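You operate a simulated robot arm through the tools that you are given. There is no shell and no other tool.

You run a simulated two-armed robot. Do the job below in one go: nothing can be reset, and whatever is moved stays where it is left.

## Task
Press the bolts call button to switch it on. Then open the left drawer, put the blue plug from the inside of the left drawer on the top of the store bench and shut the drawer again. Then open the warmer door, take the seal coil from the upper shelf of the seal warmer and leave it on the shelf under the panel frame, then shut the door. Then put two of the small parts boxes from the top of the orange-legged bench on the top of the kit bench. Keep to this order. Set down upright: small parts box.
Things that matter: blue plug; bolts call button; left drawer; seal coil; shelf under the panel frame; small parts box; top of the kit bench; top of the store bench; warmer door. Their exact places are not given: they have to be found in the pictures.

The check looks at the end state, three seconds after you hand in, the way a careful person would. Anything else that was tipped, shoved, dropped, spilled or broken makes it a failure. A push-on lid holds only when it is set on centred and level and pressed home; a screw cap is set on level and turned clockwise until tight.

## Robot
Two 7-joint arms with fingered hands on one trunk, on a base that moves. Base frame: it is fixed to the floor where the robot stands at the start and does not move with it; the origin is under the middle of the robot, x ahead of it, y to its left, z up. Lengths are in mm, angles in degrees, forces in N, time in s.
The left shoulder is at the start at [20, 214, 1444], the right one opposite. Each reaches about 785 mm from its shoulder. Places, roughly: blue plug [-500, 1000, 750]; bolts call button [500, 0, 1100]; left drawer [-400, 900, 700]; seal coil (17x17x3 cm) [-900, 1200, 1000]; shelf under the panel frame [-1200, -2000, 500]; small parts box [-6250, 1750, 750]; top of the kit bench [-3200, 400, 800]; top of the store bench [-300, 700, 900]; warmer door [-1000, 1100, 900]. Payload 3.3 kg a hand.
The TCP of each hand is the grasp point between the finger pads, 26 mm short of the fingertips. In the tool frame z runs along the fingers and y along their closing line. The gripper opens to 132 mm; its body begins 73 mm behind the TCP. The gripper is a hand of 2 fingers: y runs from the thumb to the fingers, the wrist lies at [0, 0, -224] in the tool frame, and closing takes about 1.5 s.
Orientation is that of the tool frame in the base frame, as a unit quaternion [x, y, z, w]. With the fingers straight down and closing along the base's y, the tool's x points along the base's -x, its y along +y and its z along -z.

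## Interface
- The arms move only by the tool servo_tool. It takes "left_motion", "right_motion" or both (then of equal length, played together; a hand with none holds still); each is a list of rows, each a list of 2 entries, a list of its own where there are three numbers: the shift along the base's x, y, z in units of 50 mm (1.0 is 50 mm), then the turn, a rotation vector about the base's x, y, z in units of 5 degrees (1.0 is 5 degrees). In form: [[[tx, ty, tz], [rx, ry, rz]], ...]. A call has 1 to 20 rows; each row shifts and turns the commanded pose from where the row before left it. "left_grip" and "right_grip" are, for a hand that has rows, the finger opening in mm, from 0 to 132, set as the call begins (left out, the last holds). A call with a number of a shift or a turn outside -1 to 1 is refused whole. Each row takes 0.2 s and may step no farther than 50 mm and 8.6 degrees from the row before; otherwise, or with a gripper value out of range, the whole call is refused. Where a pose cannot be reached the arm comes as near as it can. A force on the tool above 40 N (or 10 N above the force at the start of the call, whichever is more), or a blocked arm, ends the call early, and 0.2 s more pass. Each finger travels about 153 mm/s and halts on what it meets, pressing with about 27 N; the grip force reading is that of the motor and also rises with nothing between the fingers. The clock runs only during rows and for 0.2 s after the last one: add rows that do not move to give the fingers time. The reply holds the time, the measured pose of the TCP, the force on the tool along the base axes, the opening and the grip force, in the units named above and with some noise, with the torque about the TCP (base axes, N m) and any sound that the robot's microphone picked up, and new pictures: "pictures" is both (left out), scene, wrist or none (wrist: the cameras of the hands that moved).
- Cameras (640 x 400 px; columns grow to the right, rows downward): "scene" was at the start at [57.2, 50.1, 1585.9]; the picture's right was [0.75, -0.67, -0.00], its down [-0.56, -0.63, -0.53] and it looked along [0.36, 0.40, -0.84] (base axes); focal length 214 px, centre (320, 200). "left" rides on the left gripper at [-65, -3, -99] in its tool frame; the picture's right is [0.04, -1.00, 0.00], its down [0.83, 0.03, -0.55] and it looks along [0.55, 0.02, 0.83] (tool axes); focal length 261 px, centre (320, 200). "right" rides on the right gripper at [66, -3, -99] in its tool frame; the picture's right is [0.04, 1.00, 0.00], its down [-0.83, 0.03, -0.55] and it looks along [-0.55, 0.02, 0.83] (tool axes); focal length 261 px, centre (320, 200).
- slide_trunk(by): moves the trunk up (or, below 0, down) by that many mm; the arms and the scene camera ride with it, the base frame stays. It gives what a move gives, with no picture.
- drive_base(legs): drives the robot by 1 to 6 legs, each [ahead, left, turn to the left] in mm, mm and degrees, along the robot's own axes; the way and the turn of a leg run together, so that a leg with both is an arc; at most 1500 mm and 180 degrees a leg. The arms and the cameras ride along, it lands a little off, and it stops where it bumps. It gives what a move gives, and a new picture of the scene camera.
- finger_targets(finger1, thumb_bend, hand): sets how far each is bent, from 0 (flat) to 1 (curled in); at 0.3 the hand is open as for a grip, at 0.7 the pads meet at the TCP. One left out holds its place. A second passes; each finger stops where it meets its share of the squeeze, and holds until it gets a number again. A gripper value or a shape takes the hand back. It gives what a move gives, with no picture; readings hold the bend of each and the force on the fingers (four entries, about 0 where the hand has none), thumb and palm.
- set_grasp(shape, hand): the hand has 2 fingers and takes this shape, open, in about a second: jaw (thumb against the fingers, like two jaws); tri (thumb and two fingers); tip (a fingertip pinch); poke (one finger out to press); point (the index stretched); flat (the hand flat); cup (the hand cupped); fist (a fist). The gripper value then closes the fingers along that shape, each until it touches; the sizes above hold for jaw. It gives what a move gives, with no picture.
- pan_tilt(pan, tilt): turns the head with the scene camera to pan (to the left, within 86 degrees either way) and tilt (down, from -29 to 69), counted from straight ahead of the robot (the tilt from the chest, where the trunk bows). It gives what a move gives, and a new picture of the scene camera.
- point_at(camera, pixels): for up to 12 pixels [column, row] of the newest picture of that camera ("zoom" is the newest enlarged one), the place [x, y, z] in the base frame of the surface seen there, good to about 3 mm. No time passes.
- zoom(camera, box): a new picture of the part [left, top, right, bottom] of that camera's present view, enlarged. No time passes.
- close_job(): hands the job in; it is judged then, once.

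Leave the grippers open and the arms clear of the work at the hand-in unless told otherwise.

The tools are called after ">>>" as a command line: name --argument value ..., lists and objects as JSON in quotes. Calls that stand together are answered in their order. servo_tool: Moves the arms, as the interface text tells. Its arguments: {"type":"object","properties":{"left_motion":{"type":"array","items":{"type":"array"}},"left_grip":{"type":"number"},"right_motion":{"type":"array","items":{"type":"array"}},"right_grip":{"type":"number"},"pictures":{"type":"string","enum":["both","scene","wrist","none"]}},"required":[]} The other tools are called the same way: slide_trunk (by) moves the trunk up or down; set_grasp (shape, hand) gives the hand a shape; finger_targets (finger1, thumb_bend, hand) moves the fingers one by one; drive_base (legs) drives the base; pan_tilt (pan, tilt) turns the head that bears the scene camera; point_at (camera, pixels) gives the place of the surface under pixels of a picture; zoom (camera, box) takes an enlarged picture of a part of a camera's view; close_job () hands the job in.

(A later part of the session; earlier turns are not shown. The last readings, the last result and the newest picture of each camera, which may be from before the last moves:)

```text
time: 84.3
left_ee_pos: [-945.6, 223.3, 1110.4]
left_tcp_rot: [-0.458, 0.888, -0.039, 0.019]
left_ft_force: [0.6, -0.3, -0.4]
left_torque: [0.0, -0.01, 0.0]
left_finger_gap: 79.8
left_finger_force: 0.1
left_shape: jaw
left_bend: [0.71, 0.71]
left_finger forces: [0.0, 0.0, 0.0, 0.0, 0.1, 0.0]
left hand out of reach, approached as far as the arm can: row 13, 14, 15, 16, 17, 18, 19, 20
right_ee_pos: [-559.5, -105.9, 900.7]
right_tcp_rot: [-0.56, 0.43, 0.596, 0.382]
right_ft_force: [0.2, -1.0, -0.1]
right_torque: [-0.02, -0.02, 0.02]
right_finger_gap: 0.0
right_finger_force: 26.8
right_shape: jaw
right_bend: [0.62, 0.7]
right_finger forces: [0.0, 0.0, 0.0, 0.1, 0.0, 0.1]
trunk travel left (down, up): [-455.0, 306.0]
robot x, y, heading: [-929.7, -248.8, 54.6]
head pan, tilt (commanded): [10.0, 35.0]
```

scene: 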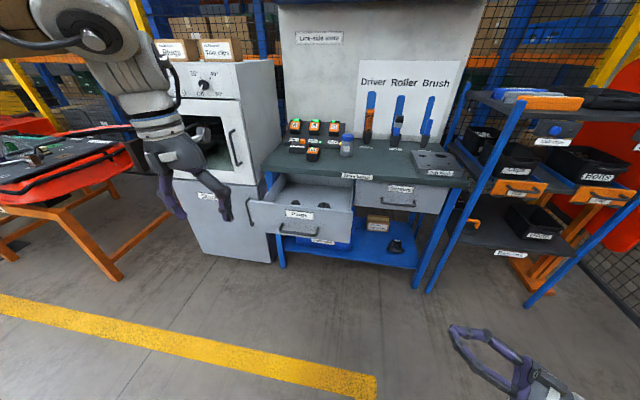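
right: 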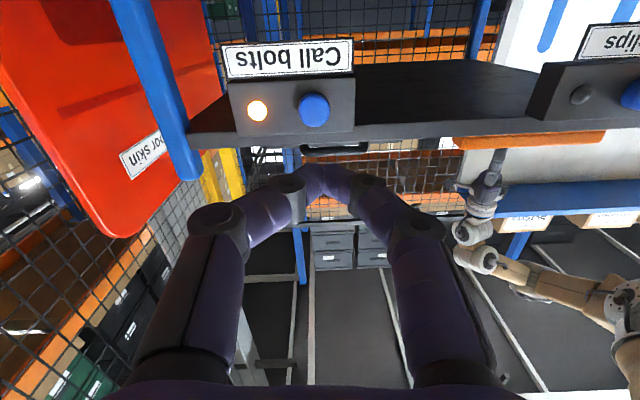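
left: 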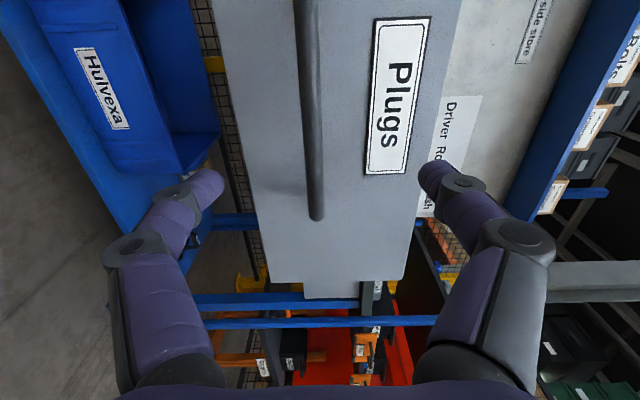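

The left hand points down again. I drive forward 330 mm to bring the drawer within reach (hands stay well above it).

>>> drive_base --legs '[[330, 0, 0]]'

>>> pan_tilt --pan 20 --tilt 50

```text
time: 86.5
left_ee_pos: [-756.3, 491.3, 1109.3]
left_tcp_rot: [-0.459, 0.887, -0.041, 0.019]
left_ft_force: [-0.8, 0.0, -0.6]
left_torque: [-0.01, 0.04, 0.02]
left_finger_gap: 80.1
left_finger_force: 0.1
left_shape: jaw
left_bend: [0.71, 0.71]
left_finger forces: [0.1, 0.0, 0.1, 0.0, 0.1, 0.1]
right_ee_pos: [-368.6, 163.9, 902.2]
right_tcp_rot: [-0.56, 0.43, 0.596, 0.382]
right_ft_force: [0.5, 1.1, -0.3]
right_torque: [0.0, 0.0, 0.01]
right_finger_gap: 0.0
right_finger_force: 27.5
right_shape: jaw
right_bend: [0.62, 0.7]
right_finger forces: [0.0, 0.0, 0.0, 0.0, 0.1, 0.0]
trunk travel left (down, up): [-455.0, 306.0]
robot x, y, heading: [-742.3, 20.9, 54.9]
head pan, tilt (commanded): [10.0, 35.0]
```

scene: 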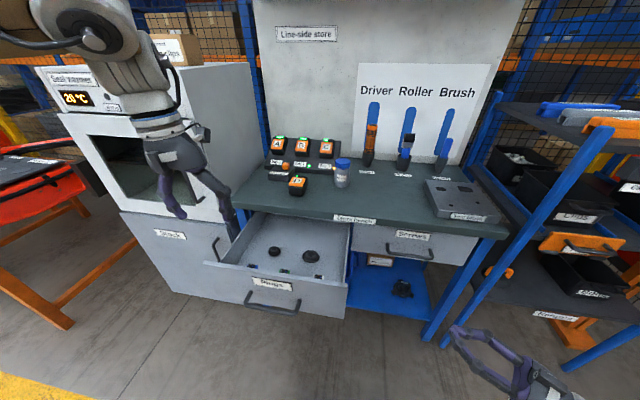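

```text
time: 87.2
left_ee_pos: [-758.1, 491.1, 1109.1]
left_tcp_rot: [-0.459, 0.887, -0.041, 0.019]
left_ft_force: [-0.1, 0.1, 0.4]
left_torque: [0.0, -0.01, 0.0]
left_finger_gap: 80.1
left_finger_force: 0.1
left_shape: jaw
left_bend: [0.71, 0.71]
left_finger forces: [0.0, 0.0, 0.1, 0.1, 0.0, 0.0]
right_ee_pos: [-368.8, 163.6, 901.5]
right_tcp_rot: [-0.56, 0.43, 0.597, 0.381]
right_ft_force: [0.1, -0.3, -0.1]
right_torque: [0.02, 0.02, -0.02]
right_finger_gap: 0.2
right_finger_force: 26.9
right_shape: jaw
right_bend: [0.62, 0.7]
right_finger forces: [0.1, 0.0, 0.0, 0.1, 0.0, 0.0]
trunk travel left (down, up): [-455.0, 306.0]
robot x, y, heading: [-742.1, 21.6, 54.8]
head pan, tilt (commanded): [20.0, 50.0]
```

scene: 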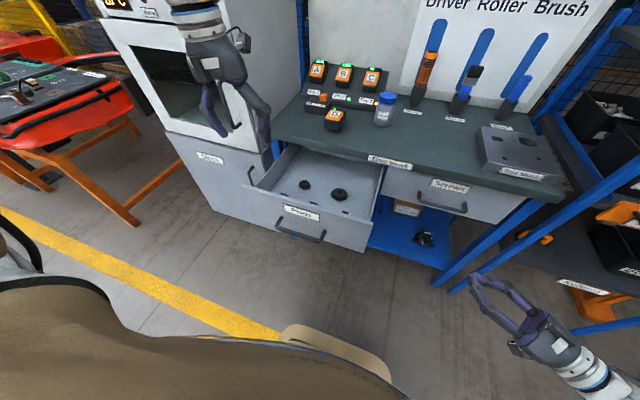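

I zoom into the drawer from here.

>>> zoom --camera "scene" --box '[240, 140, 390, 250]'

>>> zoom --camera "left" --box '[0, 0, 639, 399]'

```text
3.64 times, centred on (315, 195) of scene
```

zoom: 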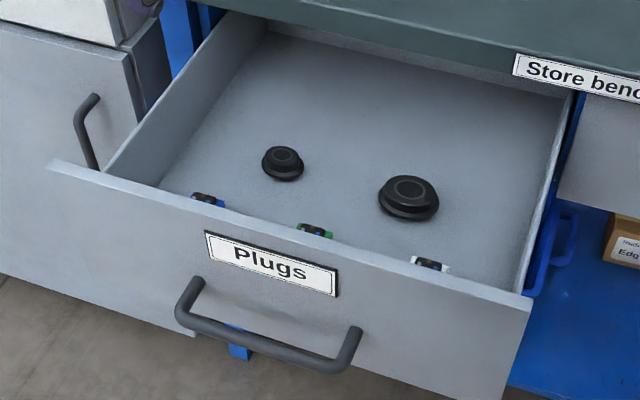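

```text
1.00 times, centred on (320, 200) of left (not enlarged: the box is as wide or as high as the picture)
```

zoom: 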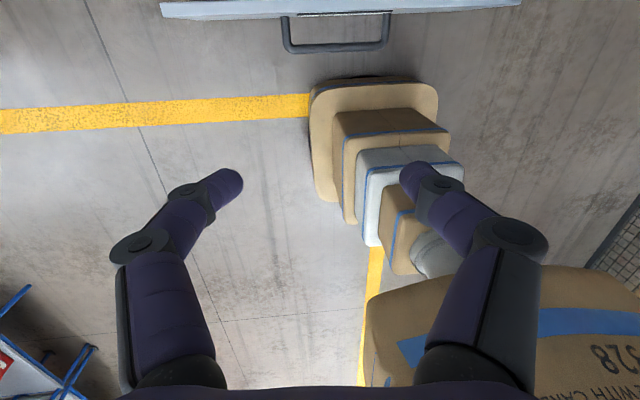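

Near the drawer front there are three small plugs: a blue one at zoom (207, 200), a green at (315, 230), a white at (430, 265). I measure them and the drawer walls.

>>> point_at --camera "zoom" --pixels '[[207, 200], [200, 197], [218, 203], [315, 230], [430, 265], [283, 160], [408, 195], [60, 165], [525, 300], [150, 185], [300, 120], [400, 60]]'

```text
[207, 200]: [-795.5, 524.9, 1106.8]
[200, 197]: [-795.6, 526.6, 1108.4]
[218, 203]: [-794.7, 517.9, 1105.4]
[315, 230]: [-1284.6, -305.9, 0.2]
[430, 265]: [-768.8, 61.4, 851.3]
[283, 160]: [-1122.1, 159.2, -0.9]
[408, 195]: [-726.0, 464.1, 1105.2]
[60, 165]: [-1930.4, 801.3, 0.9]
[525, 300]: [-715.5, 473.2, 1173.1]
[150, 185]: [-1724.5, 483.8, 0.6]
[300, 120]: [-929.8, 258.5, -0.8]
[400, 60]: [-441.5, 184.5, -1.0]
```

That used the newer zoom (left camera). I ask again directly in scene pixels.

>>> point_at --camera "scene" --pixels '[[284, 195], [282, 194], [287, 196], [313, 203], [345, 213], [305, 184], [339, 194], [246, 187], [370, 221], [310, 173], [337, 157], [300, 192]]'

```text
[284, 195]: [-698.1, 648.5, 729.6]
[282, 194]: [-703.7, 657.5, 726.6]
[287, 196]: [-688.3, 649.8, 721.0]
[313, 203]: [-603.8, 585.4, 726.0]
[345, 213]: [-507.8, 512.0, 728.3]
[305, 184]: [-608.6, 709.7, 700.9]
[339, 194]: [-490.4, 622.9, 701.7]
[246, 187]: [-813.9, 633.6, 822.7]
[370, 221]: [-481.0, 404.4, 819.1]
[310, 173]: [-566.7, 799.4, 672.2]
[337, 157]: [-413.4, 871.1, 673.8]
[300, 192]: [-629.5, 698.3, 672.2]
```

The blue plug's top is at about [-698, 650, 728], the drawer floor at z 672, the front plate's rim at z 820. I move the left hand above the plug at about z 1010, levelled, to look down with its camera.

>>> servo_tool --left_motion '[[[0.303, 0.8, -0.5], [0.15, 0.2, 0]], [[0.303, 0.8, -0.5], [0.15, 0.2, 0]], [[0.303, 0.8, -0.5], [0.15, 0.2, 0]], [[0.303, 0.8, -0.5], [0.15, 0.2, 0]], [[0, 0, 0], [0, 0, 0]]]' --pictures "wrist"

```text
time: 88.5
left_ee_pos: [-795.3, 617.1, 999.6]
left_tcp_rot: [-0.459, 0.888, -0.001, 0.0]
left_ft_force: [-0.5, 0.0, 0.4]
left_torque: [-0.01, 0.02, 0.02]
left_finger_gap: 80.7
left_finger_force: 0.0
left_shape: jaw
left_bend: [0.71, 0.71]
left_finger forces: [0.0, 0.1, 0.1, 0.1, 0.0, 0.0]
left hand out of reach, approached as far as the arm can: row 1, 2, 3, 4
right_ee_pos: [-368.2, 162.6, 901.7]
right_tcp_rot: [-0.56, 0.429, 0.597, 0.382]
right_ft_force: [-0.3, 0.4, -0.9]
right_torque: [0.0, 0.0, 0.0]
right_finger_gap: 0.1
right_finger_force: 26.8
right_shape: jaw
right_bend: [0.62, 0.7]
right_finger forces: [0.0, 0.0, 0.0, 0.0, 0.1, 0.0]
trunk travel left (down, up): [-455.0, 306.0]
robot x, y, heading: [-741.6, 20.6, 54.5]
head pan, tilt (commanded): [20.0, 50.0]
```

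left: 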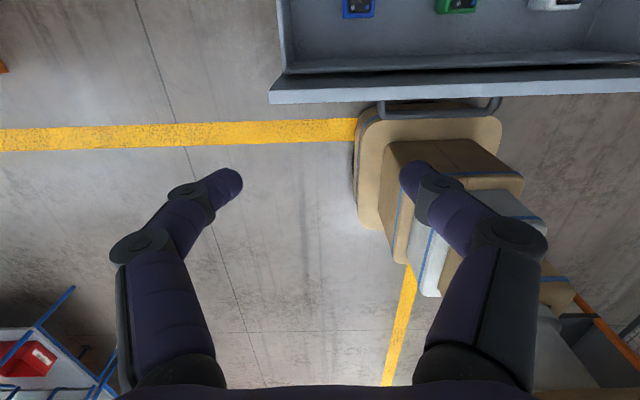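

The arm cannot get there from this stance. I check how far my base sticks out toward the drawer (seen below the handle in the wrist picture).

>>> point_at --camera "left" --pixels '[[430, 112], [380, 122], [480, 118], [450, 160], [450, 200], [460, 240], [358, 8], [457, 5], [555, 3], [440, 92], [300, 60], [300, 90]]'

```text
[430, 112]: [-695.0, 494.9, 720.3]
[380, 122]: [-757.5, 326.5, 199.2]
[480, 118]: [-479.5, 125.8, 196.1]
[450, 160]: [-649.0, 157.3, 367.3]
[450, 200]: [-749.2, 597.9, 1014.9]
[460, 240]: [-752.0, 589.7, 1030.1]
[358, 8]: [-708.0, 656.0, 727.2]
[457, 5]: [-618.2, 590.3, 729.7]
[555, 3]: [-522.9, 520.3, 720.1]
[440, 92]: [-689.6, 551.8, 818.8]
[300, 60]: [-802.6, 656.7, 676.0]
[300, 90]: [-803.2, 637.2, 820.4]
```

I also check the extents of my torso in the scene picture.

>>> point_at --camera "scene" --pixels '[[340, 345], [300, 330], [100, 300], [200, 345], [300, 360], [30, 230], [380, 380], [50, 300]]'

```text
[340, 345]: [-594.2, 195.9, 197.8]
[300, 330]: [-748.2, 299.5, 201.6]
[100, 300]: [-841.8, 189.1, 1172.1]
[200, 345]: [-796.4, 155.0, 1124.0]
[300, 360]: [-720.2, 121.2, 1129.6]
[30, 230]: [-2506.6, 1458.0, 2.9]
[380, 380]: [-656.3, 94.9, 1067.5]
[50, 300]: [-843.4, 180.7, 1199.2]
```

My low base (z<200) sticks 240 mm ahead, the column about 165; the drawer handle is at d≈0. I can go 130 mm closer; I also shift 60 mm left.

>>> drive_base --legs '[[130, 60, 0]]'

```text
time: 89.8
left_ee_pos: [-771.0, 760.4, 997.4]
left_tcp_rot: [-0.461, 0.887, -0.001, 0.0]
left_ft_force: [-0.5, -0.4, 0.0]
left_torque: [-0.02, 0.01, -0.01]
left_finger_gap: 80.2
left_finger_force: 0.2
left_shape: jaw
left_bend: [0.71, 0.71]
left_finger forces: [0.1, 0.0, 0.0, 0.1, 0.1, 0.0]
right_ee_pos: [-342.9, 307.7, 900.7]
right_tcp_rot: [-0.561, 0.429, 0.598, 0.379]
right_ft_force: [-0.3, 0.1, -0.6]
right_torque: [0.0, -0.02, 0.0]
right_finger_gap: 0.0
right_finger_force: 27.2
right_shape: jaw
right_bend: [0.62, 0.7]
right_finger forces: [0.1, 0.0, 0.0, 0.0, 0.0, 0.0]
trunk travel left (down, up): [-455.0, 306.0]
robot x, y, heading: [-717.0, 159.6, 54.9]
head pan, tilt (commanded): [20.0, 50.0]
```

scene: 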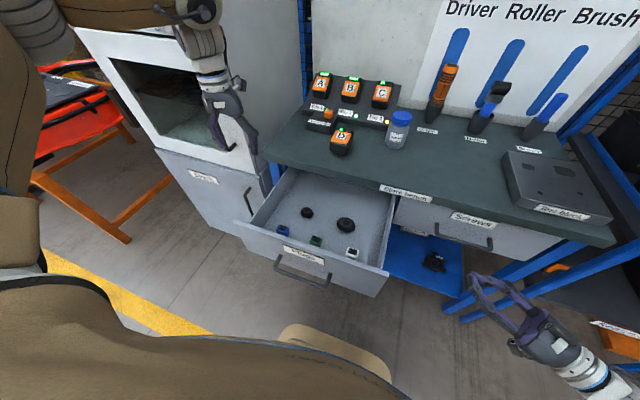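

Now I move the left hand over the blue plug (d≈121, t≈946), at z 950.

>>> servo_tool --left_motion '[[[0.37, -0.549, -0.25], [0, 0, 0]], [[0.37, -0.549, -0.25], [0, 0, 0]], [[0.37, -0.549, -0.25], [0, 0, 0]], [[0.37, -0.549, -0.25], [0, 0, 0]], [[0, 0, 0], [0, 0, 0]]]' --pictures "wrist"

```text
time: 91.0
left_ee_pos: [-700.4, 648.5, 951.3]
left_tcp_rot: [-0.46, 0.888, -0.001, 0.001]
left_ft_force: [0.2, 0.1, 0.2]
left_torque: [0.01, -0.04, 0.01]
left_finger_gap: 80.5
left_finger_force: 0.1
left_shape: jaw
left_bend: [0.71, 0.71]
left_finger forces: [0.1, 0.0, 0.0, 0.0, 0.0, 0.0]
left hand out of reach, approached as far as the arm can: row 4
right_ee_pos: [-344.9, 306.7, 901.1]
right_tcp_rot: [-0.561, 0.429, 0.597, 0.381]
right_ft_force: [0.8, -0.2, 0.3]
right_torque: [0.0, 0.0, 0.0]
right_finger_gap: 0.0
right_finger_force: 27.1
right_shape: jaw
right_bend: [0.62, 0.7]
right_finger forces: [0.0, 0.1, 0.1, 0.1, 0.0, 0.0]
trunk travel left (down, up): [-455.0, 306.0]
robot x, y, heading: [-714.3, 161.7, 55.0]
head pan, tilt (commanded): [20.0, 50.0]
```

left: 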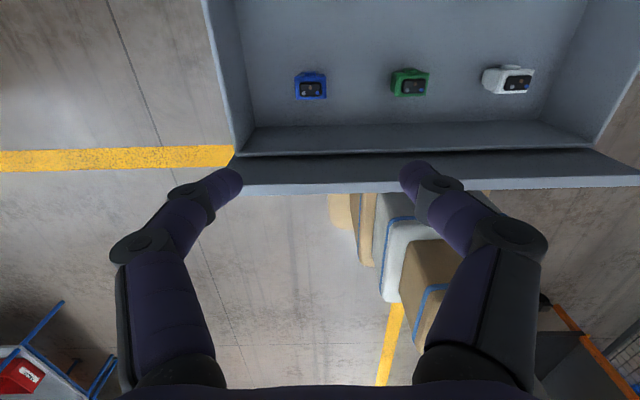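

Good view: blue plug at (311, 86). I measure it closely.

>>> zoom --camera "left" --box '[230, 20, 390, 170]'

>>> point_at --camera "left" --pixels '[[311, 89], [297, 88], [325, 88], [311, 77], [311, 97], [305, 73], [250, 80], [250, 120], [320, 125], [320, 160], [320, 185], [311, 110]]'

```text
2.67 times, centred on (310, 95) of left
```

zoom: 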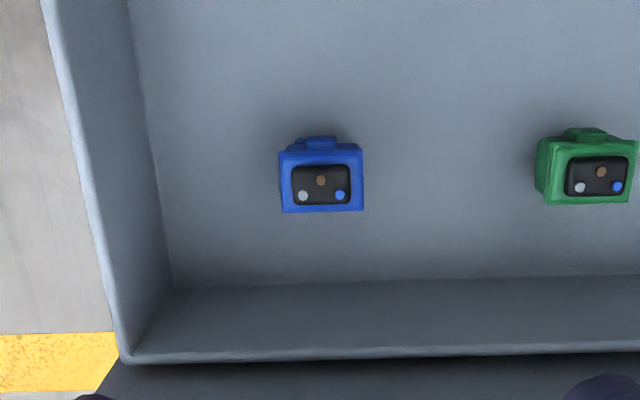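

```text
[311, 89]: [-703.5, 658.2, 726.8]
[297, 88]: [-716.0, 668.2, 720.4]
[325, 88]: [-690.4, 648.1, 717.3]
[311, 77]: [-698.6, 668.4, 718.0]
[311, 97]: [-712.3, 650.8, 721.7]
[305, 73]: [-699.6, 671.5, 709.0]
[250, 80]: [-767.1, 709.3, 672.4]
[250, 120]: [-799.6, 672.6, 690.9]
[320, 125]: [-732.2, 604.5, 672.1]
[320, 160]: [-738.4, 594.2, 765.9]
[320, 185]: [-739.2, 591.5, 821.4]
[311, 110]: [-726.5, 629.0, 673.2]
```

I check the drawer's left wall and rim heights so that the finger knuckles will clear.

>>> point_at --camera "left" --pixels '[[243, 100], [240, 80], [236, 60], [225, 80], [228, 100], [215, 40], [222, 40], [235, 30], [246, 125], [232, 145], [640, 60], [600, 120]]'

```text
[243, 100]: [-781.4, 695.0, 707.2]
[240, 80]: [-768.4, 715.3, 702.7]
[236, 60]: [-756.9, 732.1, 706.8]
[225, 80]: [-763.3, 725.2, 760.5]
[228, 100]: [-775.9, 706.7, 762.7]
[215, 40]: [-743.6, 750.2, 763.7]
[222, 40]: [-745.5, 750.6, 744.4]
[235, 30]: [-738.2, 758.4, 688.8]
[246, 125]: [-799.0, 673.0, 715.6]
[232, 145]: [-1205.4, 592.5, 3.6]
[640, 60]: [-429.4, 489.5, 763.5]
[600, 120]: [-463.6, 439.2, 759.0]
```

The left wall's inner face is at t≈1041 (rim z 763), the plug centre at t≈957. I set the opening to 60 mm, centre over the plug and go down to z 830 first.

>>> servo_tool --left_motion '[[[-0.018, 0.164, 0], [0, 0, 0]], [[0, 0, -0.6], [0, 0, 0]], [[0, 0, -0.6], [0, 0, 0]], [[0, 0, -0.6], [0, 0, 0]], [[0, 0, -0.6], [0, 0, 0]], [[0, 0, 0], [0, 0, 0]], [[0, 0, 0], [0, 0, 0]]]' --left_grip 60 --pictures "both"

```text
time: 92.6
left_ee_pos: [-736.0, 653.0, 848.6]
left_tcp_rot: [-0.46, 0.888, -0.001, 0.002]
left_ft_force: [0.1, 1.0, 0.9]
left_torque: [-0.01, -0.02, 0.01]
left_finger_gap: 60.3
left_finger_force: 0.0
left_shape: jaw
left_bend: [0.73, 0.7]
left_finger forces: [0.0, 0.1, 0.0, 0.0, 0.0, 0.0]
left hand out of reach, approached as far as the arm can: row 2, 3, 4, 5
right_ee_pos: [-343.6, 306.1, 900.9]
right_tcp_rot: [-0.561, 0.428, 0.598, 0.38]
right_ft_force: [-0.4, -0.3, -0.2]
right_torque: [-0.03, 0.0, -0.02]
right_finger_gap: 0.2
right_finger_force: 26.8
right_shape: jaw
right_bend: [0.62, 0.7]
right_finger forces: [0.0, 0.0, 0.1, 0.1, 0.0, 0.0]
trunk travel left (down, up): [-455.0, 306.0]
robot x, y, heading: [-716.9, 161.7, 54.7]
head pan, tilt (commanded): [20.0, 50.0]
```

scene: 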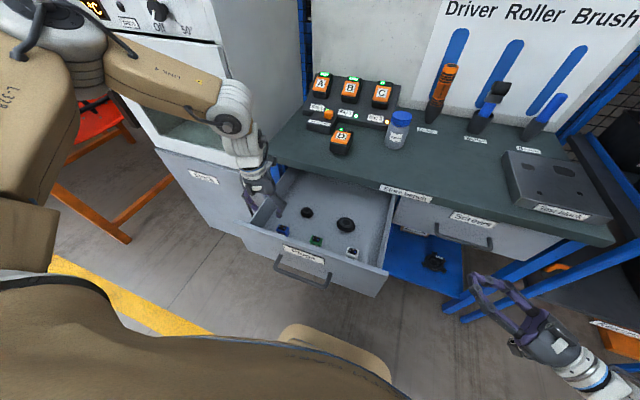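
left: 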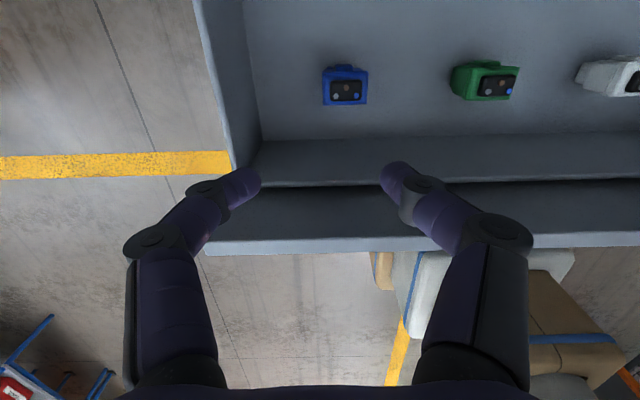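

The arm is held off 30 mm to the left. I raise the hand 100 mm, and shift the base 80 mm right so that the plug lies further out on my left.

>>> servo_tool --left_motion '[[[0, 0, 0.7], [0, 0, 0]], [[0, 0, 0.7], [0, 0, 0]], [[0, 0, 0.6], [0, 0, 0]], [[0, 0, 0], [0, 0, 0]]]' --pictures "none"

>>> drive_base --legs '[[0, -80, 0]]'

```text
time: 93.6
left_ee_pos: [-735.9, 653.6, 946.8]
left_tcp_rot: [-0.461, 0.888, 0.0, 0.0]
left_ft_force: [-0.3, -0.8, 0.5]
left_torque: [-0.03, -0.03, -0.01]
left_finger_gap: 60.4
left_finger_force: 0.1
left_shape: jaw
left_bend: [0.73, 0.7]
left_finger forces: [0.0, 0.0, 0.0, 0.0, 0.1, 0.0]
right_ee_pos: [-344.0, 306.2, 901.7]
right_tcp_rot: [-0.561, 0.429, 0.597, 0.38]
right_ft_force: [0.3, 0.2, -0.1]
right_torque: [-0.01, 0.02, 0.02]
right_finger_gap: 0.2
right_finger_force: 27.0
right_shape: jaw
right_bend: [0.62, 0.7]
right_finger forces: [0.0, 0.0, 0.0, 0.0, 0.0, 0.1]
trunk travel left (down, up): [-455.0, 306.0]
robot x, y, heading: [-720.8, 160.2, 54.8]
head pan, tilt (commanded): [20.0, 50.0]
```

```text
time: 94.7
left_ee_pos: [-669.1, 606.8, 948.2]
left_tcp_rot: [-0.461, 0.887, -0.001, -0.001]
left_ft_force: [-0.5, 0.1, -0.4]
left_torque: [0.0, 0.02, 0.01]
left_finger_gap: 60.4
left_finger_force: 0.0
left_shape: jaw
left_bend: [0.73, 0.7]
left_finger forces: [0.0, 0.0, 0.1, 0.0, 0.0, 0.0]
right_ee_pos: [-277.0, 260.0, 901.8]
right_tcp_rot: [-0.561, 0.428, 0.598, 0.38]
right_ft_force: [-0.1, -0.5, -0.2]
right_torque: [-0.02, 0.02, 0.02]
right_finger_gap: 0.0
right_finger_force: 26.6
right_shape: jaw
right_bend: [0.62, 0.7]
right_finger forces: [0.1, 0.0, 0.0, 0.1, 0.1, 0.0]
trunk travel left (down, up): [-455.0, 306.0]
robot x, y, heading: [-652.5, 116.7, 54.8]
head pan, tilt (commanded): [20.0, 50.0]
```

scene: 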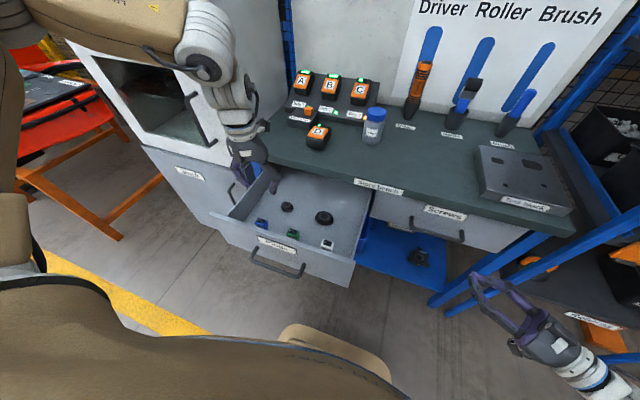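

I move the left hand over the plug again and test the descent to z 830.

>>> servo_tool --left_motion '[[[-0.32, 0.5, 0], [0, 0, 0]], [[-0.32, 0.5, 0], [0, 0, 0]], [[0, 0, -0.6], [0, 0, 0]], [[0, 0, -0.6], [0, 0, 0]], [[0, 0, -0.6], [0, 0, 0]], [[0, 0, -0.6], [0, 0, 0]], [[0, 0, 0], [0, 0, 0]]]' --pictures "wrist"

```text
time: 96.2
left_ee_pos: [-702.5, 657.1, 827.2]
left_tcp_rot: [-0.461, 0.887, 0.0, 0.0]
left_ft_force: [0.1, -0.1, 0.4]
left_torque: [-0.01, 0.0, -0.02]
left_finger_gap: 60.4
left_finger_force: 0.1
left_shape: jaw
left_bend: [0.73, 0.7]
left_finger forces: [0.1, 0.0, 0.0, 0.0, 0.1, 0.0]
right_ee_pos: [-277.3, 259.1, 901.7]
right_tcp_rot: [-0.56, 0.429, 0.597, 0.381]
right_ft_force: [-1.2, -0.6, 0.7]
right_torque: [-0.04, 0.01, -0.01]
right_finger_gap: 0.0
right_finger_force: 26.9
right_shape: jaw
right_bend: [0.62, 0.7]
right_finger forces: [0.0, 0.0, 0.1, 0.0, 0.0, 0.0]
trunk travel left (down, up): [-455.0, 306.0]
robot x, y, heading: [-651.3, 113.5, 54.7]
head pan, tilt (commanded): [20.0, 50.0]
```

left: 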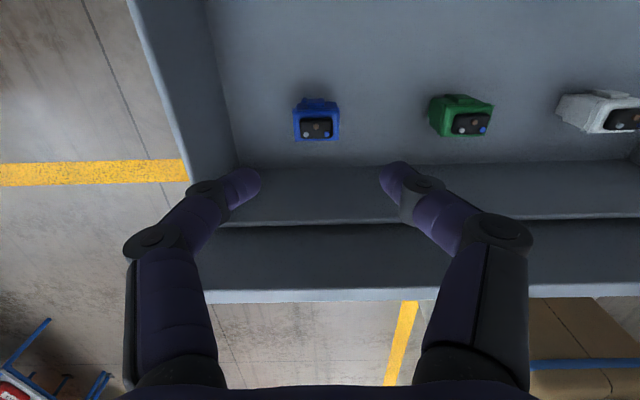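

Within reach now, plug centred near (316, 120). I descend further to z 765 and check for contact.

>>> servo_tool --left_motion '[[[0, 0.02, -0.4], [0, 0, 0]], [[0, 0.02, -0.4], [0, 0, 0]], [[0, 0, -0.44], [0, 0, 0]], [[0, 0, 0], [0, 0, 0]]]' --pictures "both"

```text
time: 97.2
left_ee_pos: [-727.1, 647.3, 796.1]
left_tcp_rot: [-0.461, 0.887, 0.0, 0.0]
left_ft_force: [0.0, 0.0, -0.2]
left_torque: [0.0, -0.01, -0.01]
left_finger_gap: 60.4
left_finger_force: 0.0
left_shape: jaw
left_bend: [0.73, 0.7]
left_finger forces: [0.0, 0.1, 0.0, 0.0, 0.1, 0.0]
left hand out of reach, approached as far as the arm can: row 1, 2, 3
right_ee_pos: [-278.0, 259.1, 899.7]
right_tcp_rot: [-0.561, 0.428, 0.597, 0.38]
right_ft_force: [-0.2, 0.1, 0.7]
right_torque: [0.01, -0.02, -0.01]
right_finger_gap: 0.0
right_finger_force: 26.7
right_shape: jaw
right_bend: [0.62, 0.7]
right_finger forces: [0.1, 0.0, 0.0, 0.0, 0.0, 0.1]
trunk travel left (down, up): [-455.0, 306.0]
robot x, y, heading: [-650.6, 116.7, 54.8]
head pan, tilt (commanded): [20.0, 50.0]
```

scene: 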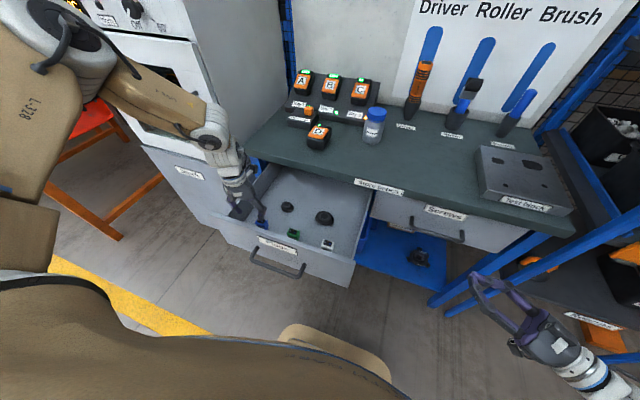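
left: 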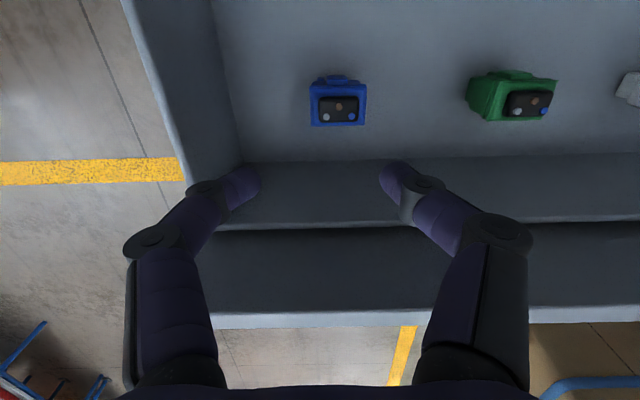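

Lower is again out of the arm's range with the shoulder this high. I raise the hand 180 mm first, then lower the trunk 180 mm, which brings the target into the range that worked.

>>> servo_tool --left_motion '[[[0.1, 0.04, 0.9], [0, 0, 0]], [[0.1, 0.04, 0.9], [0, 0, 0]], [[0.1, 0.04, 0.9], [0, 0, 0]], [[0.16, 0.07, 0.9], [0, 0, 0]], [[0, 0, 0], [0, 0, 0]]]' --pictures "none"

>>> slide_trunk --by -180

```text
time: 98.5
left_ee_pos: [-704.8, 658.7, 978.4]
left_tcp_rot: [-0.461, 0.888, -0.001, -0.001]
left_ft_force: [-0.4, 0.5, 0.4]
left_torque: [0.01, 0.0, 0.01]
left_finger_gap: 60.5
left_finger_force: 0.1
left_shape: jaw
left_bend: [0.73, 0.7]
left_finger forces: [0.1, 0.0, 0.1, 0.0, 0.1, 0.0]
right_ee_pos: [-277.9, 260.2, 900.8]
right_tcp_rot: [-0.561, 0.429, 0.597, 0.381]
right_ft_force: [0.1, -0.4, -0.1]
right_torque: [0.03, -0.05, 0.01]
right_finger_gap: 0.2
right_finger_force: 26.8
right_shape: jaw
right_bend: [0.62, 0.7]
right_finger forces: [0.1, 0.0, 0.1, 0.0, 0.0, 0.1]
trunk travel left (down, up): [-455.0, 306.0]
robot x, y, heading: [-650.7, 115.5, 55.0]
head pan, tilt (commanded): [20.0, 50.0]
```

```text
time: 100.5
left_ee_pos: [-704.7, 659.1, 796.4]
left_tcp_rot: [-0.461, 0.888, 0.0, 0.001]
left_ft_force: [0.5, -0.5, -0.8]
left_torque: [-0.05, 0.0, 0.0]
left_finger_gap: 60.5
left_finger_force: 0.0
left_shape: jaw
left_bend: [0.73, 0.7]
left_finger forces: [0.0, 0.0, 0.0, 0.0, 0.1, 0.0]
right_ee_pos: [-278.0, 260.4, 721.5]
right_tcp_rot: [-0.561, 0.428, 0.597, 0.381]
right_ft_force: [0.0, 0.4, -0.5]
right_torque: [0.02, -0.03, -0.02]
right_finger_gap: 0.0
right_finger_force: 27.1
right_shape: jaw
right_bend: [0.62, 0.7]
right_finger forces: [0.0, 0.0, 0.0, 0.0, 0.0, 0.0]
trunk travel left (down, up): [-275.0, 486.0]
robot x, y, heading: [-649.9, 117.4, 55.0]
head pan, tilt (commanded): [20.0, 50.0]
```

The hand is centred above the plug at z 796. I descend 86 mm to z 710, fingers either side of the plug.

>>> servo_tool --left_motion '[[[0.03, -0.02, -0.4], [0, 0, 0]], [[0.02, -0.015, -0.4], [0, 0, 0]], [[0, 0, -0.4], [0, 0, 0]], [[0, 0, -0.4], [0, 0, 0]], [[0, 0, -0.12], [0, 0, 0]], [[0, 0, 0], [0, 0, 0]]]' --pictures "wrist"

```text
time: 101.8
left_ee_pos: [-703.2, 657.5, 710.7]
left_tcp_rot: [-0.461, 0.887, -0.002, 0.0]
left_ft_force: [0.3, -0.3, 0.4]
left_torque: [-0.01, 0.03, 0.02]
left_finger_gap: 60.1
left_finger_force: 0.1
left_shape: jaw
left_bend: [0.73, 0.7]
left_finger forces: [0.1, 0.0, 0.0, 0.1, 0.0, 0.1]
right_ee_pos: [-278.2, 260.0, 721.2]
right_tcp_rot: [-0.561, 0.428, 0.597, 0.38]
right_ft_force: [0.2, -0.2, 0.0]
right_torque: [-0.01, 0.01, -0.01]
right_finger_gap: 0.0
right_finger_force: 27.1
right_shape: jaw
right_bend: [0.62, 0.7]
right_finger forces: [0.0, 0.0, 0.0, 0.1, 0.0, 0.1]
trunk travel left (down, up): [-275.0, 486.0]
robot x, y, heading: [-646.7, 113.8, 54.6]
head pan, tilt (commanded): [20.0, 50.0]
```

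left: 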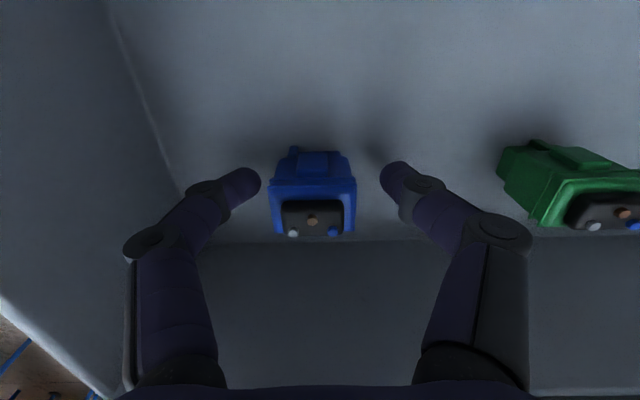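

The blue plug sits between the finger pads. I close the fingers on it.

>>> servo_tool --left_motion '[[[0, 0, 0], [0, 0, 0]], [[0, 0, 0], [0, 0, 0]], [[0, 0, 0], [0, 0, 0]], [[0, 0, 0], [0, 0, 0]], [[0, 0, 0], [0, 0, 0]], [[0, 0, 0], [0, 0, 0]]]' --left_grip 0 --pictures "wrist"

```text
time: 103.2
left_ee_pos: [-702.5, 657.0, 710.9]
left_tcp_rot: [-0.461, 0.887, -0.001, 0.0]
left_ft_force: [0.2, -0.8, -0.7]
left_torque: [0.0, 0.01, 0.0]
left_finger_gap: 29.5
left_finger_force: 27.2
left_shape: jaw
left_bend: [0.73, 0.7]
left_finger forces: [24.4, 0.1, 0.0, 0.1, 24.3, 0.0]
right_ee_pos: [-278.7, 259.4, 721.1]
right_tcp_rot: [-0.561, 0.428, 0.597, 0.381]
right_ft_force: [0.3, 0.0, 0.4]
right_torque: [-0.02, -0.02, 0.01]
right_finger_gap: 0.1
right_finger_force: 27.4
right_shape: jaw
right_bend: [0.62, 0.7]
right_finger forces: [0.0, 0.0, 0.0, 0.0, 0.1, 0.0]
trunk travel left (down, up): [-275.0, 486.0]
robot x, y, heading: [-649.1, 118.6, 54.9]
head pan, tilt (commanded): [20.0, 50.0]
```

left: 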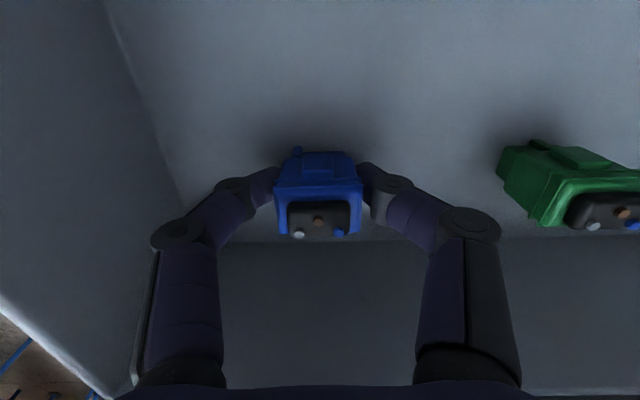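

The plug is held (gap 29.5 mm, about 24 N). I lift it by raising the trunk 300 mm; the hand goes straight up.

>>> slide_trunk --by 300

>>> pan_tilt --pan 5 --tilt 50

```text
time: 106.2
left_ee_pos: [-703.0, 656.5, 1010.8]
left_tcp_rot: [-0.461, 0.887, -0.001, -0.001]
left_ft_force: [0.9, 0.1, 0.2]
left_torque: [-0.02, -0.02, 0.0]
left_finger_gap: 29.9
left_finger_force: 27.3
left_shape: jaw
left_bend: [0.73, 0.7]
left_finger forces: [24.4, 0.0, 0.0, 0.0, 24.5, 0.0]
right_ee_pos: [-279.1, 259.6, 1020.8]
right_tcp_rot: [-0.562, 0.428, 0.598, 0.38]
right_ft_force: [-0.9, -0.2, 0.0]
right_torque: [-0.02, 0.01, 0.01]
right_finger_gap: 0.0
right_finger_force: 27.5
right_shape: jaw
right_bend: [0.62, 0.7]
right_finger forces: [0.0, 0.0, 0.0, 0.0, 0.0, 0.0]
trunk travel left (down, up): [-575.0, 186.0]
robot x, y, heading: [-654.8, 114.7, 54.9]
head pan, tilt (commanded): [20.0, 50.0]
```

```text
time: 107.0
left_ee_pos: [-702.7, 657.3, 1010.7]
left_tcp_rot: [-0.461, 0.887, 0.0, -0.001]
left_ft_force: [0.9, 1.1, -0.6]
left_torque: [-0.02, 0.03, 0.01]
left_finger_gap: 29.8
left_finger_force: 27.3
left_shape: jaw
left_bend: [0.73, 0.7]
left_finger forces: [24.5, 0.1, 0.0, 0.1, 24.5, 0.0]
right_ee_pos: [-276.9, 260.5, 1021.4]
right_tcp_rot: [-0.56, 0.429, 0.598, 0.38]
right_ft_force: [0.3, 0.1, -0.5]
right_torque: [0.0, -0.01, -0.03]
right_finger_gap: 0.0
right_finger_force: 27.3
right_shape: jaw
right_bend: [0.62, 0.7]
right_finger forces: [0.1, 0.0, 0.1, 0.0, 0.1, 0.1]
trunk travel left (down, up): [-575.0, 186.0]
robot x, y, heading: [-651.3, 114.9, 55.0]
head pan, tilt (commanded): [5.0, 50.0]
```

scene: 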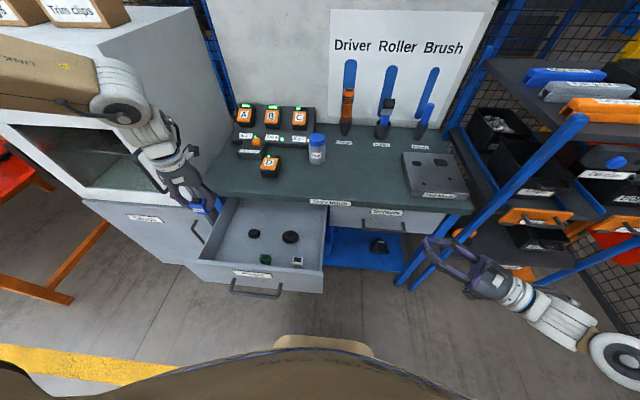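

The plug is in the hand. I measure the free bench area, items on it, and the cart's near leg.

>>> point_at --camera "scene" --pixels '[[320, 185], [350, 180], [380, 175], [318, 160], [318, 140], [268, 170], [405, 195], [460, 200], [575, 120], [400, 280], [340, 200], [300, 185]]'

```text
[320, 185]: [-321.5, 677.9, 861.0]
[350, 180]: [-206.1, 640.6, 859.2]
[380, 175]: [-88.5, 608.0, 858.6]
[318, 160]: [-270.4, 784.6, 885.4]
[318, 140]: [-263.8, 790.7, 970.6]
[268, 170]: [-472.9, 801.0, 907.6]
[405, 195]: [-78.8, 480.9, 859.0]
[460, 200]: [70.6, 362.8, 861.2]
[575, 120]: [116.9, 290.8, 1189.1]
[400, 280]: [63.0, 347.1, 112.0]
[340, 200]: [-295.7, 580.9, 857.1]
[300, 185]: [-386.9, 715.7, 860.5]
```

Bench top is at z 859; I choose a free spot near [-288, 644]. The cart's near post is at [117, 291], so I first tuck the right hand in, turning it to point down.

>>> servo_tool --right_motion '[[[-0.093, -0.003, 0.126], [-0.971, 0.088, -0.416]], [[-0.093, -0.003, 0.126], [-0.971, 0.088, -0.416]], [[-0.093, -0.003, 0.126], [-0.971, 0.088, -0.416]], [[-0.093, -0.003, 0.126], [-0.971, 0.088, -0.416]], [[-0.093, -0.003, 0.126], [-0.971, 0.088, -0.416]], [[-0.093, -0.003, 0.126], [-0.971, 0.088, -0.416]], [[-0.093, -0.003, 0.126], [-0.971, 0.088, -0.416]], [[-0.093, -0.003, 0.126], [-0.971, 0.088, -0.416]], [[-0.093, -0.003, 0.126], [-0.971, 0.088, -0.416]], [[-0.093, -0.003, 0.126], [-0.971, 0.088, -0.416]], [[-0.093, -0.003, 0.126], [-0.971, 0.088, -0.416]], [[-0.093, -0.003, 0.126], [-0.971, 0.088, -0.416]], [[-0.093, -0.003, 0.126], [-0.971, 0.088, -0.416]], [[-0.093, -0.003, 0.126], [-0.971, 0.088, -0.416]], [[-0.093, -0.003, 0.126], [-0.971, 0.088, -0.416]], [[-0.093, -0.003, 0.126], [-0.971, 0.088, -0.416]], [[-0.093, -0.003, 0.126], [-0.971, 0.088, -0.416]], [[-0.093, -0.003, 0.126], [-0.971, 0.088, -0.416]], [[-0.093, -0.003, 0.126], [-0.971, 0.088, -0.416]]]' --pictures "scene"

```text
time: 111.0
left_ee_pos: [-702.4, 655.7, 1010.7]
left_tcp_rot: [-0.461, 0.888, -0.001, 0.0]
left_ft_force: [-0.4, 0.5, -0.6]
left_torque: [0.01, -0.01, 0.0]
left_finger_gap: 29.7
left_finger_force: 26.9
left_shape: jaw
left_bend: [0.73, 0.7]
left_finger forces: [24.5, 0.1, 0.0, 0.0, 24.4, 0.0]
right_ee_pos: [-346.1, 300.6, 1100.8]
right_tcp_rot: [-0.466, 0.882, 0.068, 0.016]
right_ft_force: [-0.8, -0.2, 0.1]
right_torque: [0.0, 0.0, -0.04]
right_finger_gap: 0.4
right_finger_force: 27.4
right_shape: jaw
right_bend: [0.62, 0.7]
right_finger forces: [0.1, 0.0, 0.1, 0.0, 0.0, 0.0]
right hand out of reach, approached as far as the arm can: row 6, 7, 8, 9, 10, 11
trunk travel left (down, up): [-575.0, 186.0]
robot x, y, heading: [-650.7, 116.3, 54.9]
head pan, tilt (commanded): [5.0, 50.0]
```

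scene: 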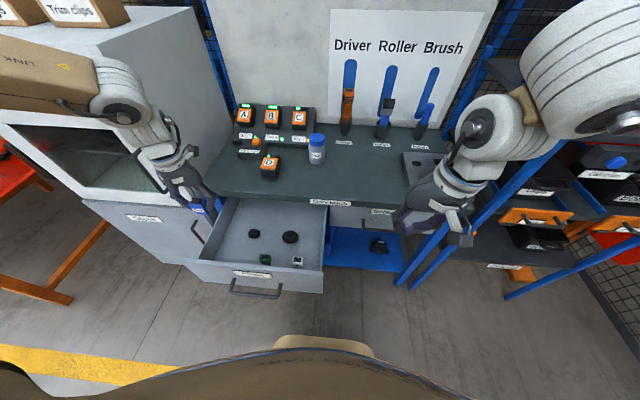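

The right hand points down, 328 mm ahead. I pull it back toward the body 100 mm.

>>> servo_tool --right_motion '[[[-0.29, -0.406, 0], [0, 0, 0]], [[-0.29, -0.406, 0], [0, 0, 0]], [[-0.29, -0.406, 0], [0, 0, 0]], [[-0.29, -0.406, 0], [0, 0, 0]], [[0, 0, 0], [0, 0, 0]]]' --pictures "none"

```text
time: 112.2
left_ee_pos: [-702.2, 656.3, 1010.7]
left_tcp_rot: [-0.461, 0.888, -0.002, 0.0]
left_ft_force: [-0.5, 0.2, -0.1]
left_torque: [0.01, 0.05, 0.01]
left_finger_gap: 29.7
left_finger_force: 27.2
left_shape: jaw
left_bend: [0.73, 0.7]
left_finger forces: [24.5, 0.1, 0.0, 0.0, 24.5, 0.0]
right_ee_pos: [-395.3, 234.5, 1100.4]
right_tcp_rot: [-0.467, 0.881, 0.069, 0.017]
right_ft_force: [-0.7, -0.1, -0.1]
right_torque: [0.02, 0.0, -0.01]
right_finger_gap: 0.0
right_finger_force: 26.8
right_shape: jaw
right_bend: [0.62, 0.7]
right_finger forces: [0.0, 0.1, 0.1, 0.0, 0.0, 0.0]
right hand out of reach, approached as far as the arm can: row 4
trunk travel left (down, up): [-575.0, 186.0]
robot x, y, heading: [-648.0, 113.4, 55.1]
head pan, tilt (commanded): [5.0, 50.0]
```

Right hand is tucked. I slide 290 mm right and then go 235 mm forward, past the open drawer, so that the plug comes over the bench's front part.

>>> drive_base --legs '[[0, -290, 0]]'

>>> drive_base --legs '[[235, 0, -0.5]]'

```text
time: 114.2
left_ee_pos: [-464.8, 490.0, 1011.1]
left_tcp_rot: [-0.46, 0.888, 0.0, -0.001]
left_ft_force: [-0.1, 0.2, -0.7]
left_torque: [0.0, 0.03, -0.02]
left_finger_gap: 29.5
left_finger_force: 26.9
left_shape: jaw
left_bend: [0.73, 0.7]
left_finger forces: [24.5, 0.0, 0.1, 0.0, 24.5, 0.0]
right_ee_pos: [-156.4, 65.4, 1100.8]
right_tcp_rot: [-0.466, 0.882, 0.068, 0.015]
right_ft_force: [0.6, 0.0, 0.1]
right_torque: [0.03, 0.0, 0.03]
right_finger_gap: 0.1
right_finger_force: 26.6
right_shape: jaw
right_bend: [0.62, 0.7]
right_finger forces: [0.0, 0.0, 0.0, 0.0, 0.0, 0.0]
trunk travel left (down, up): [-575.0, 186.0]
robot x, y, heading: [-413.6, -49.4, 54.7]
head pan, tilt (commanded): [5.0, 50.0]
```

scene: 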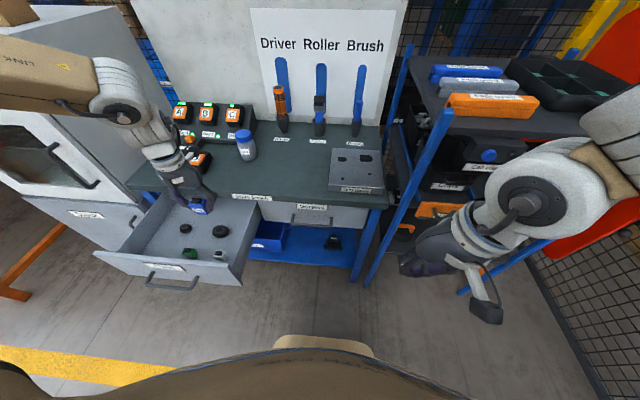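

```text
time: 116.0
left_ee_pos: [-324.0, 683.8, 1010.6]
left_tcp_rot: [-0.457, 0.889, -0.001, 0.0]
left_ft_force: [-1.2, 0.3, -1.3]
left_torque: [-0.01, -0.01, -0.01]
left_finger_gap: 29.9
left_finger_force: 27.0
left_shape: jaw
left_bend: [0.73, 0.7]
left_finger forces: [24.6, 0.0, 0.0, 0.0, 24.5, 0.1]
right_ee_pos: [-19.7, 257.5, 1100.4]
right_tcp_rot: [-0.463, 0.884, 0.068, 0.015]
right_ft_force: [-0.5, -0.7, -0.8]
right_torque: [-0.04, 0.0, -0.01]
right_finger_gap: 0.0
right_finger_force: 27.1
right_shape: jaw
right_bend: [0.62, 0.7]
right_finger forces: [0.0, 0.0, 0.0, 0.1, 0.0, 0.1]
trunk travel left (down, up): [-575.0, 186.0]
robot x, y, heading: [-279.1, 138.1, 54.7]
head pan, tilt (commanded): [5.0, 50.0]
```

scene: 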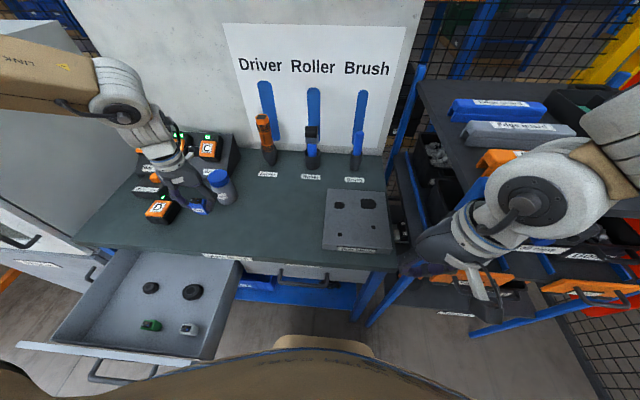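

Plug now over the bench front. I move it sideways to the free spot at about [-288, 644], still high.

>>> servo_tool --left_motion '[[[0.36, -0.4, 0], [0, 0, 0]], [[0.36, -0.4, 0], [0, 0, 0]], [[0, 0, 0], [0, 0, 0]]]' --pictures "none"

>>> slide_trunk --by -90

>>> zoom --camera "left" --box '[0, 0, 639, 399]'

```text
time: 116.8
left_ee_pos: [-289.0, 644.4, 1009.8]
left_tcp_rot: [-0.457, 0.889, -0.002, 0.001]
left_ft_force: [-0.4, -0.4, -1.1]
left_torque: [0.02, 0.01, -0.01]
left_finger_gap: 29.9
left_finger_force: 26.8
left_shape: jaw
left_bend: [0.73, 0.7]
left_finger forces: [24.4, 0.0, 0.1, 0.0, 24.5, 0.1]
right_ee_pos: [-20.7, 256.1, 1100.8]
right_tcp_rot: [-0.463, 0.884, 0.069, 0.016]
right_ft_force: [-0.2, -0.7, -0.1]
right_torque: [-0.03, -0.02, -0.01]
right_finger_gap: 0.0
right_finger_force: 27.1
right_shape: jaw
right_bend: [0.62, 0.7]
right_finger forces: [0.1, 0.0, 0.0, 0.1, 0.0, 0.0]
trunk travel left (down, up): [-575.0, 186.0]
robot x, y, heading: [-278.2, 141.0, 54.5]
head pan, tilt (commanded): [5.0, 50.0]
```

```text
time: 118.0
left_ee_pos: [-288.5, 642.2, 920.9]
left_tcp_rot: [-0.457, 0.89, -0.001, 0.0]
left_ft_force: [0.5, -0.3, -0.9]
left_torque: [0.01, 0.0, -0.03]
left_finger_gap: 29.6
left_finger_force: 27.0
left_shape: jaw
left_bend: [0.73, 0.7]
left_finger forces: [24.5, 0.0, 0.0, 0.1, 24.5, 0.1]
right_ee_pos: [-20.1, 257.3, 1011.0]
right_tcp_rot: [-0.462, 0.884, 0.069, 0.017]
right_ft_force: [0.6, 0.0, -0.1]
right_torque: [0.03, 0.01, 0.02]
right_finger_gap: 0.0
right_finger_force: 26.9
right_shape: jaw
right_bend: [0.62, 0.7]
right_finger forces: [0.0, 0.0, 0.1, 0.1, 0.0, 0.0]
trunk travel left (down, up): [-485.0, 276.0]
robot x, y, heading: [-279.0, 140.6, 54.6]
head pan, tilt (commanded): [5.0, 50.0]
```

```text
1.00 times, centred on (320, 200) of left (not enlarged: the box is as wide or as high as the picture)
```

zoom: 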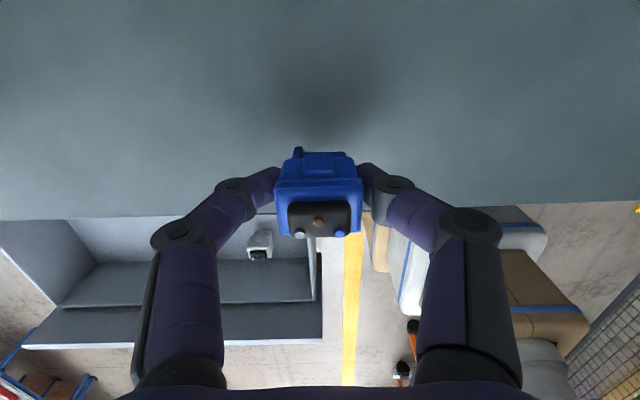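

The plug's shadow shows it is over the bench, 54 mm in from the edge. I lower slowly until it touches (expected at TCP z≈899).

>>> servo_tool --left_motion '[[[0.1, 0.14, -0.09], [0, 0, 0]], [[0, 0, -0.09], [0, 0, 0]], [[0, 0, -0.09], [0, 0, 0]], [[0, 0, -0.09], [0, 0, 0]], [[0, 0, -0.02], [0, 0, 0]], [[0, 0, -0.02], [0, 0, 0]], [[0, 0, -0.02], [0, 0, 0]], [[0, 0, -0.02], [0, 0, 0]], [[0, 0, 0], [0, 0, 0]]]' --pictures "wrist"

```text
time: 120.0
left_ee_pos: [-286.3, 648.4, 900.7]
left_tcp_rot: [-0.457, 0.89, -0.002, 0.001]
left_ft_force: [0.4, 0.2, 0.2]
left_torque: [-0.02, 0.01, -0.01]
left_finger_gap: 29.5
left_finger_force: 27.2
left_shape: jaw
left_bend: [0.73, 0.7]
left_finger forces: [24.5, 0.0, 0.1, 0.1, 24.5, 0.0]
right_ee_pos: [-20.0, 257.2, 1010.2]
right_tcp_rot: [-0.463, 0.884, 0.068, 0.015]
right_ft_force: [1.6, -0.4, 0.3]
right_torque: [0.01, 0.0, -0.02]
right_finger_gap: 0.3
right_finger_force: 27.6
right_shape: jaw
right_bend: [0.62, 0.7]
right_finger forces: [0.0, 0.0, 0.1, 0.1, 0.0, 0.0]
trunk travel left (down, up): [-485.0, 276.0]
robot x, y, heading: [-277.5, 141.9, 54.3]
head pan, tilt (commanded): [5.0, 50.0]
```

left: 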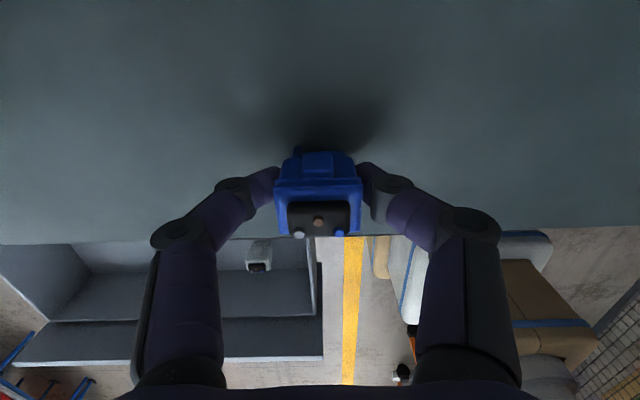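

No contact yet. I go on by 1 mm steps.

>>> servo_tool --left_motion '[[[0, 0, -0.02], [0, 0, 0]], [[0, 0, -0.02], [0, 0, 0]], [[0, 0, -0.02], [0, 0, 0]], [[0, 0, -0.02], [0, 0, 0]]]' --pictures "none"

```text
time: 121.0
left_ee_pos: [-287.0, 648.7, 897.1]
left_tcp_rot: [-0.457, 0.889, -0.002, 0.001]
left_ft_force: [0.7, 0.9, -0.4]
left_torque: [0.01, -0.01, -0.02]
left_finger_gap: 29.8
left_finger_force: 27.3
left_shape: jaw
left_bend: [0.73, 0.7]
left_finger forces: [24.5, 0.0, 0.0, 0.0, 24.5, 0.0]
left hand out of reach, approached as far as the arm can: row 2
right_ee_pos: [-20.7, 256.5, 1011.5]
right_tcp_rot: [-0.462, 0.884, 0.068, 0.016]
right_ft_force: [-0.1, 0.1, -0.4]
right_torque: [-0.02, -0.04, 0.0]
right_finger_gap: 0.0
right_finger_force: 26.5
right_shape: jaw
right_bend: [0.62, 0.7]
right_finger forces: [0.0, 0.1, 0.1, 0.0, 0.0, 0.0]
trunk travel left (down, up): [-485.0, 276.0]
robot x, y, heading: [-276.5, 141.0, 54.5]
head pan, tilt (commanded): [5.0, 50.0]
```

>>> servo_tool --left_motion '[[[0, 0, -0.02], [0, 0, 0]], [[0, 0, -0.02], [0, 0, 0]], [[0, 0, -0.02], [0, 0, 0]]]' --pictures "none"

```text
time: 121.8
left_ee_pos: [-286.9, 648.6, 896.3]
left_tcp_rot: [-0.457, 0.889, -0.001, 0.004]
left_ft_force: [1.4, 1.4, 13.6]
left_torque: [0.04, -0.07, 0.01]
left_finger_gap: 30.1
left_finger_force: 27.2
left_shape: jaw
left_bend: [0.74, 0.7]
left_finger forces: [27.6, 0.1, 0.0, 0.0, 28.4, 0.1]
right_ee_pos: [-21.1, 255.1, 1009.8]
right_tcp_rot: [-0.464, 0.883, 0.068, 0.016]
right_ft_force: [-0.4, -0.5, -0.4]
right_torque: [-0.03, 0.02, -0.01]
right_finger_gap: 0.0
right_finger_force: 27.5
right_shape: jaw
right_bend: [0.62, 0.7]
right_finger forces: [0.0, 0.1, 0.1, 0.0, 0.0, 0.1]
trunk travel left (down, up): [-485.0, 276.0]
robot x, y, heading: [-276.5, 139.3, 54.3]
head pan, tilt (commanded): [5.0, 50.0]
```

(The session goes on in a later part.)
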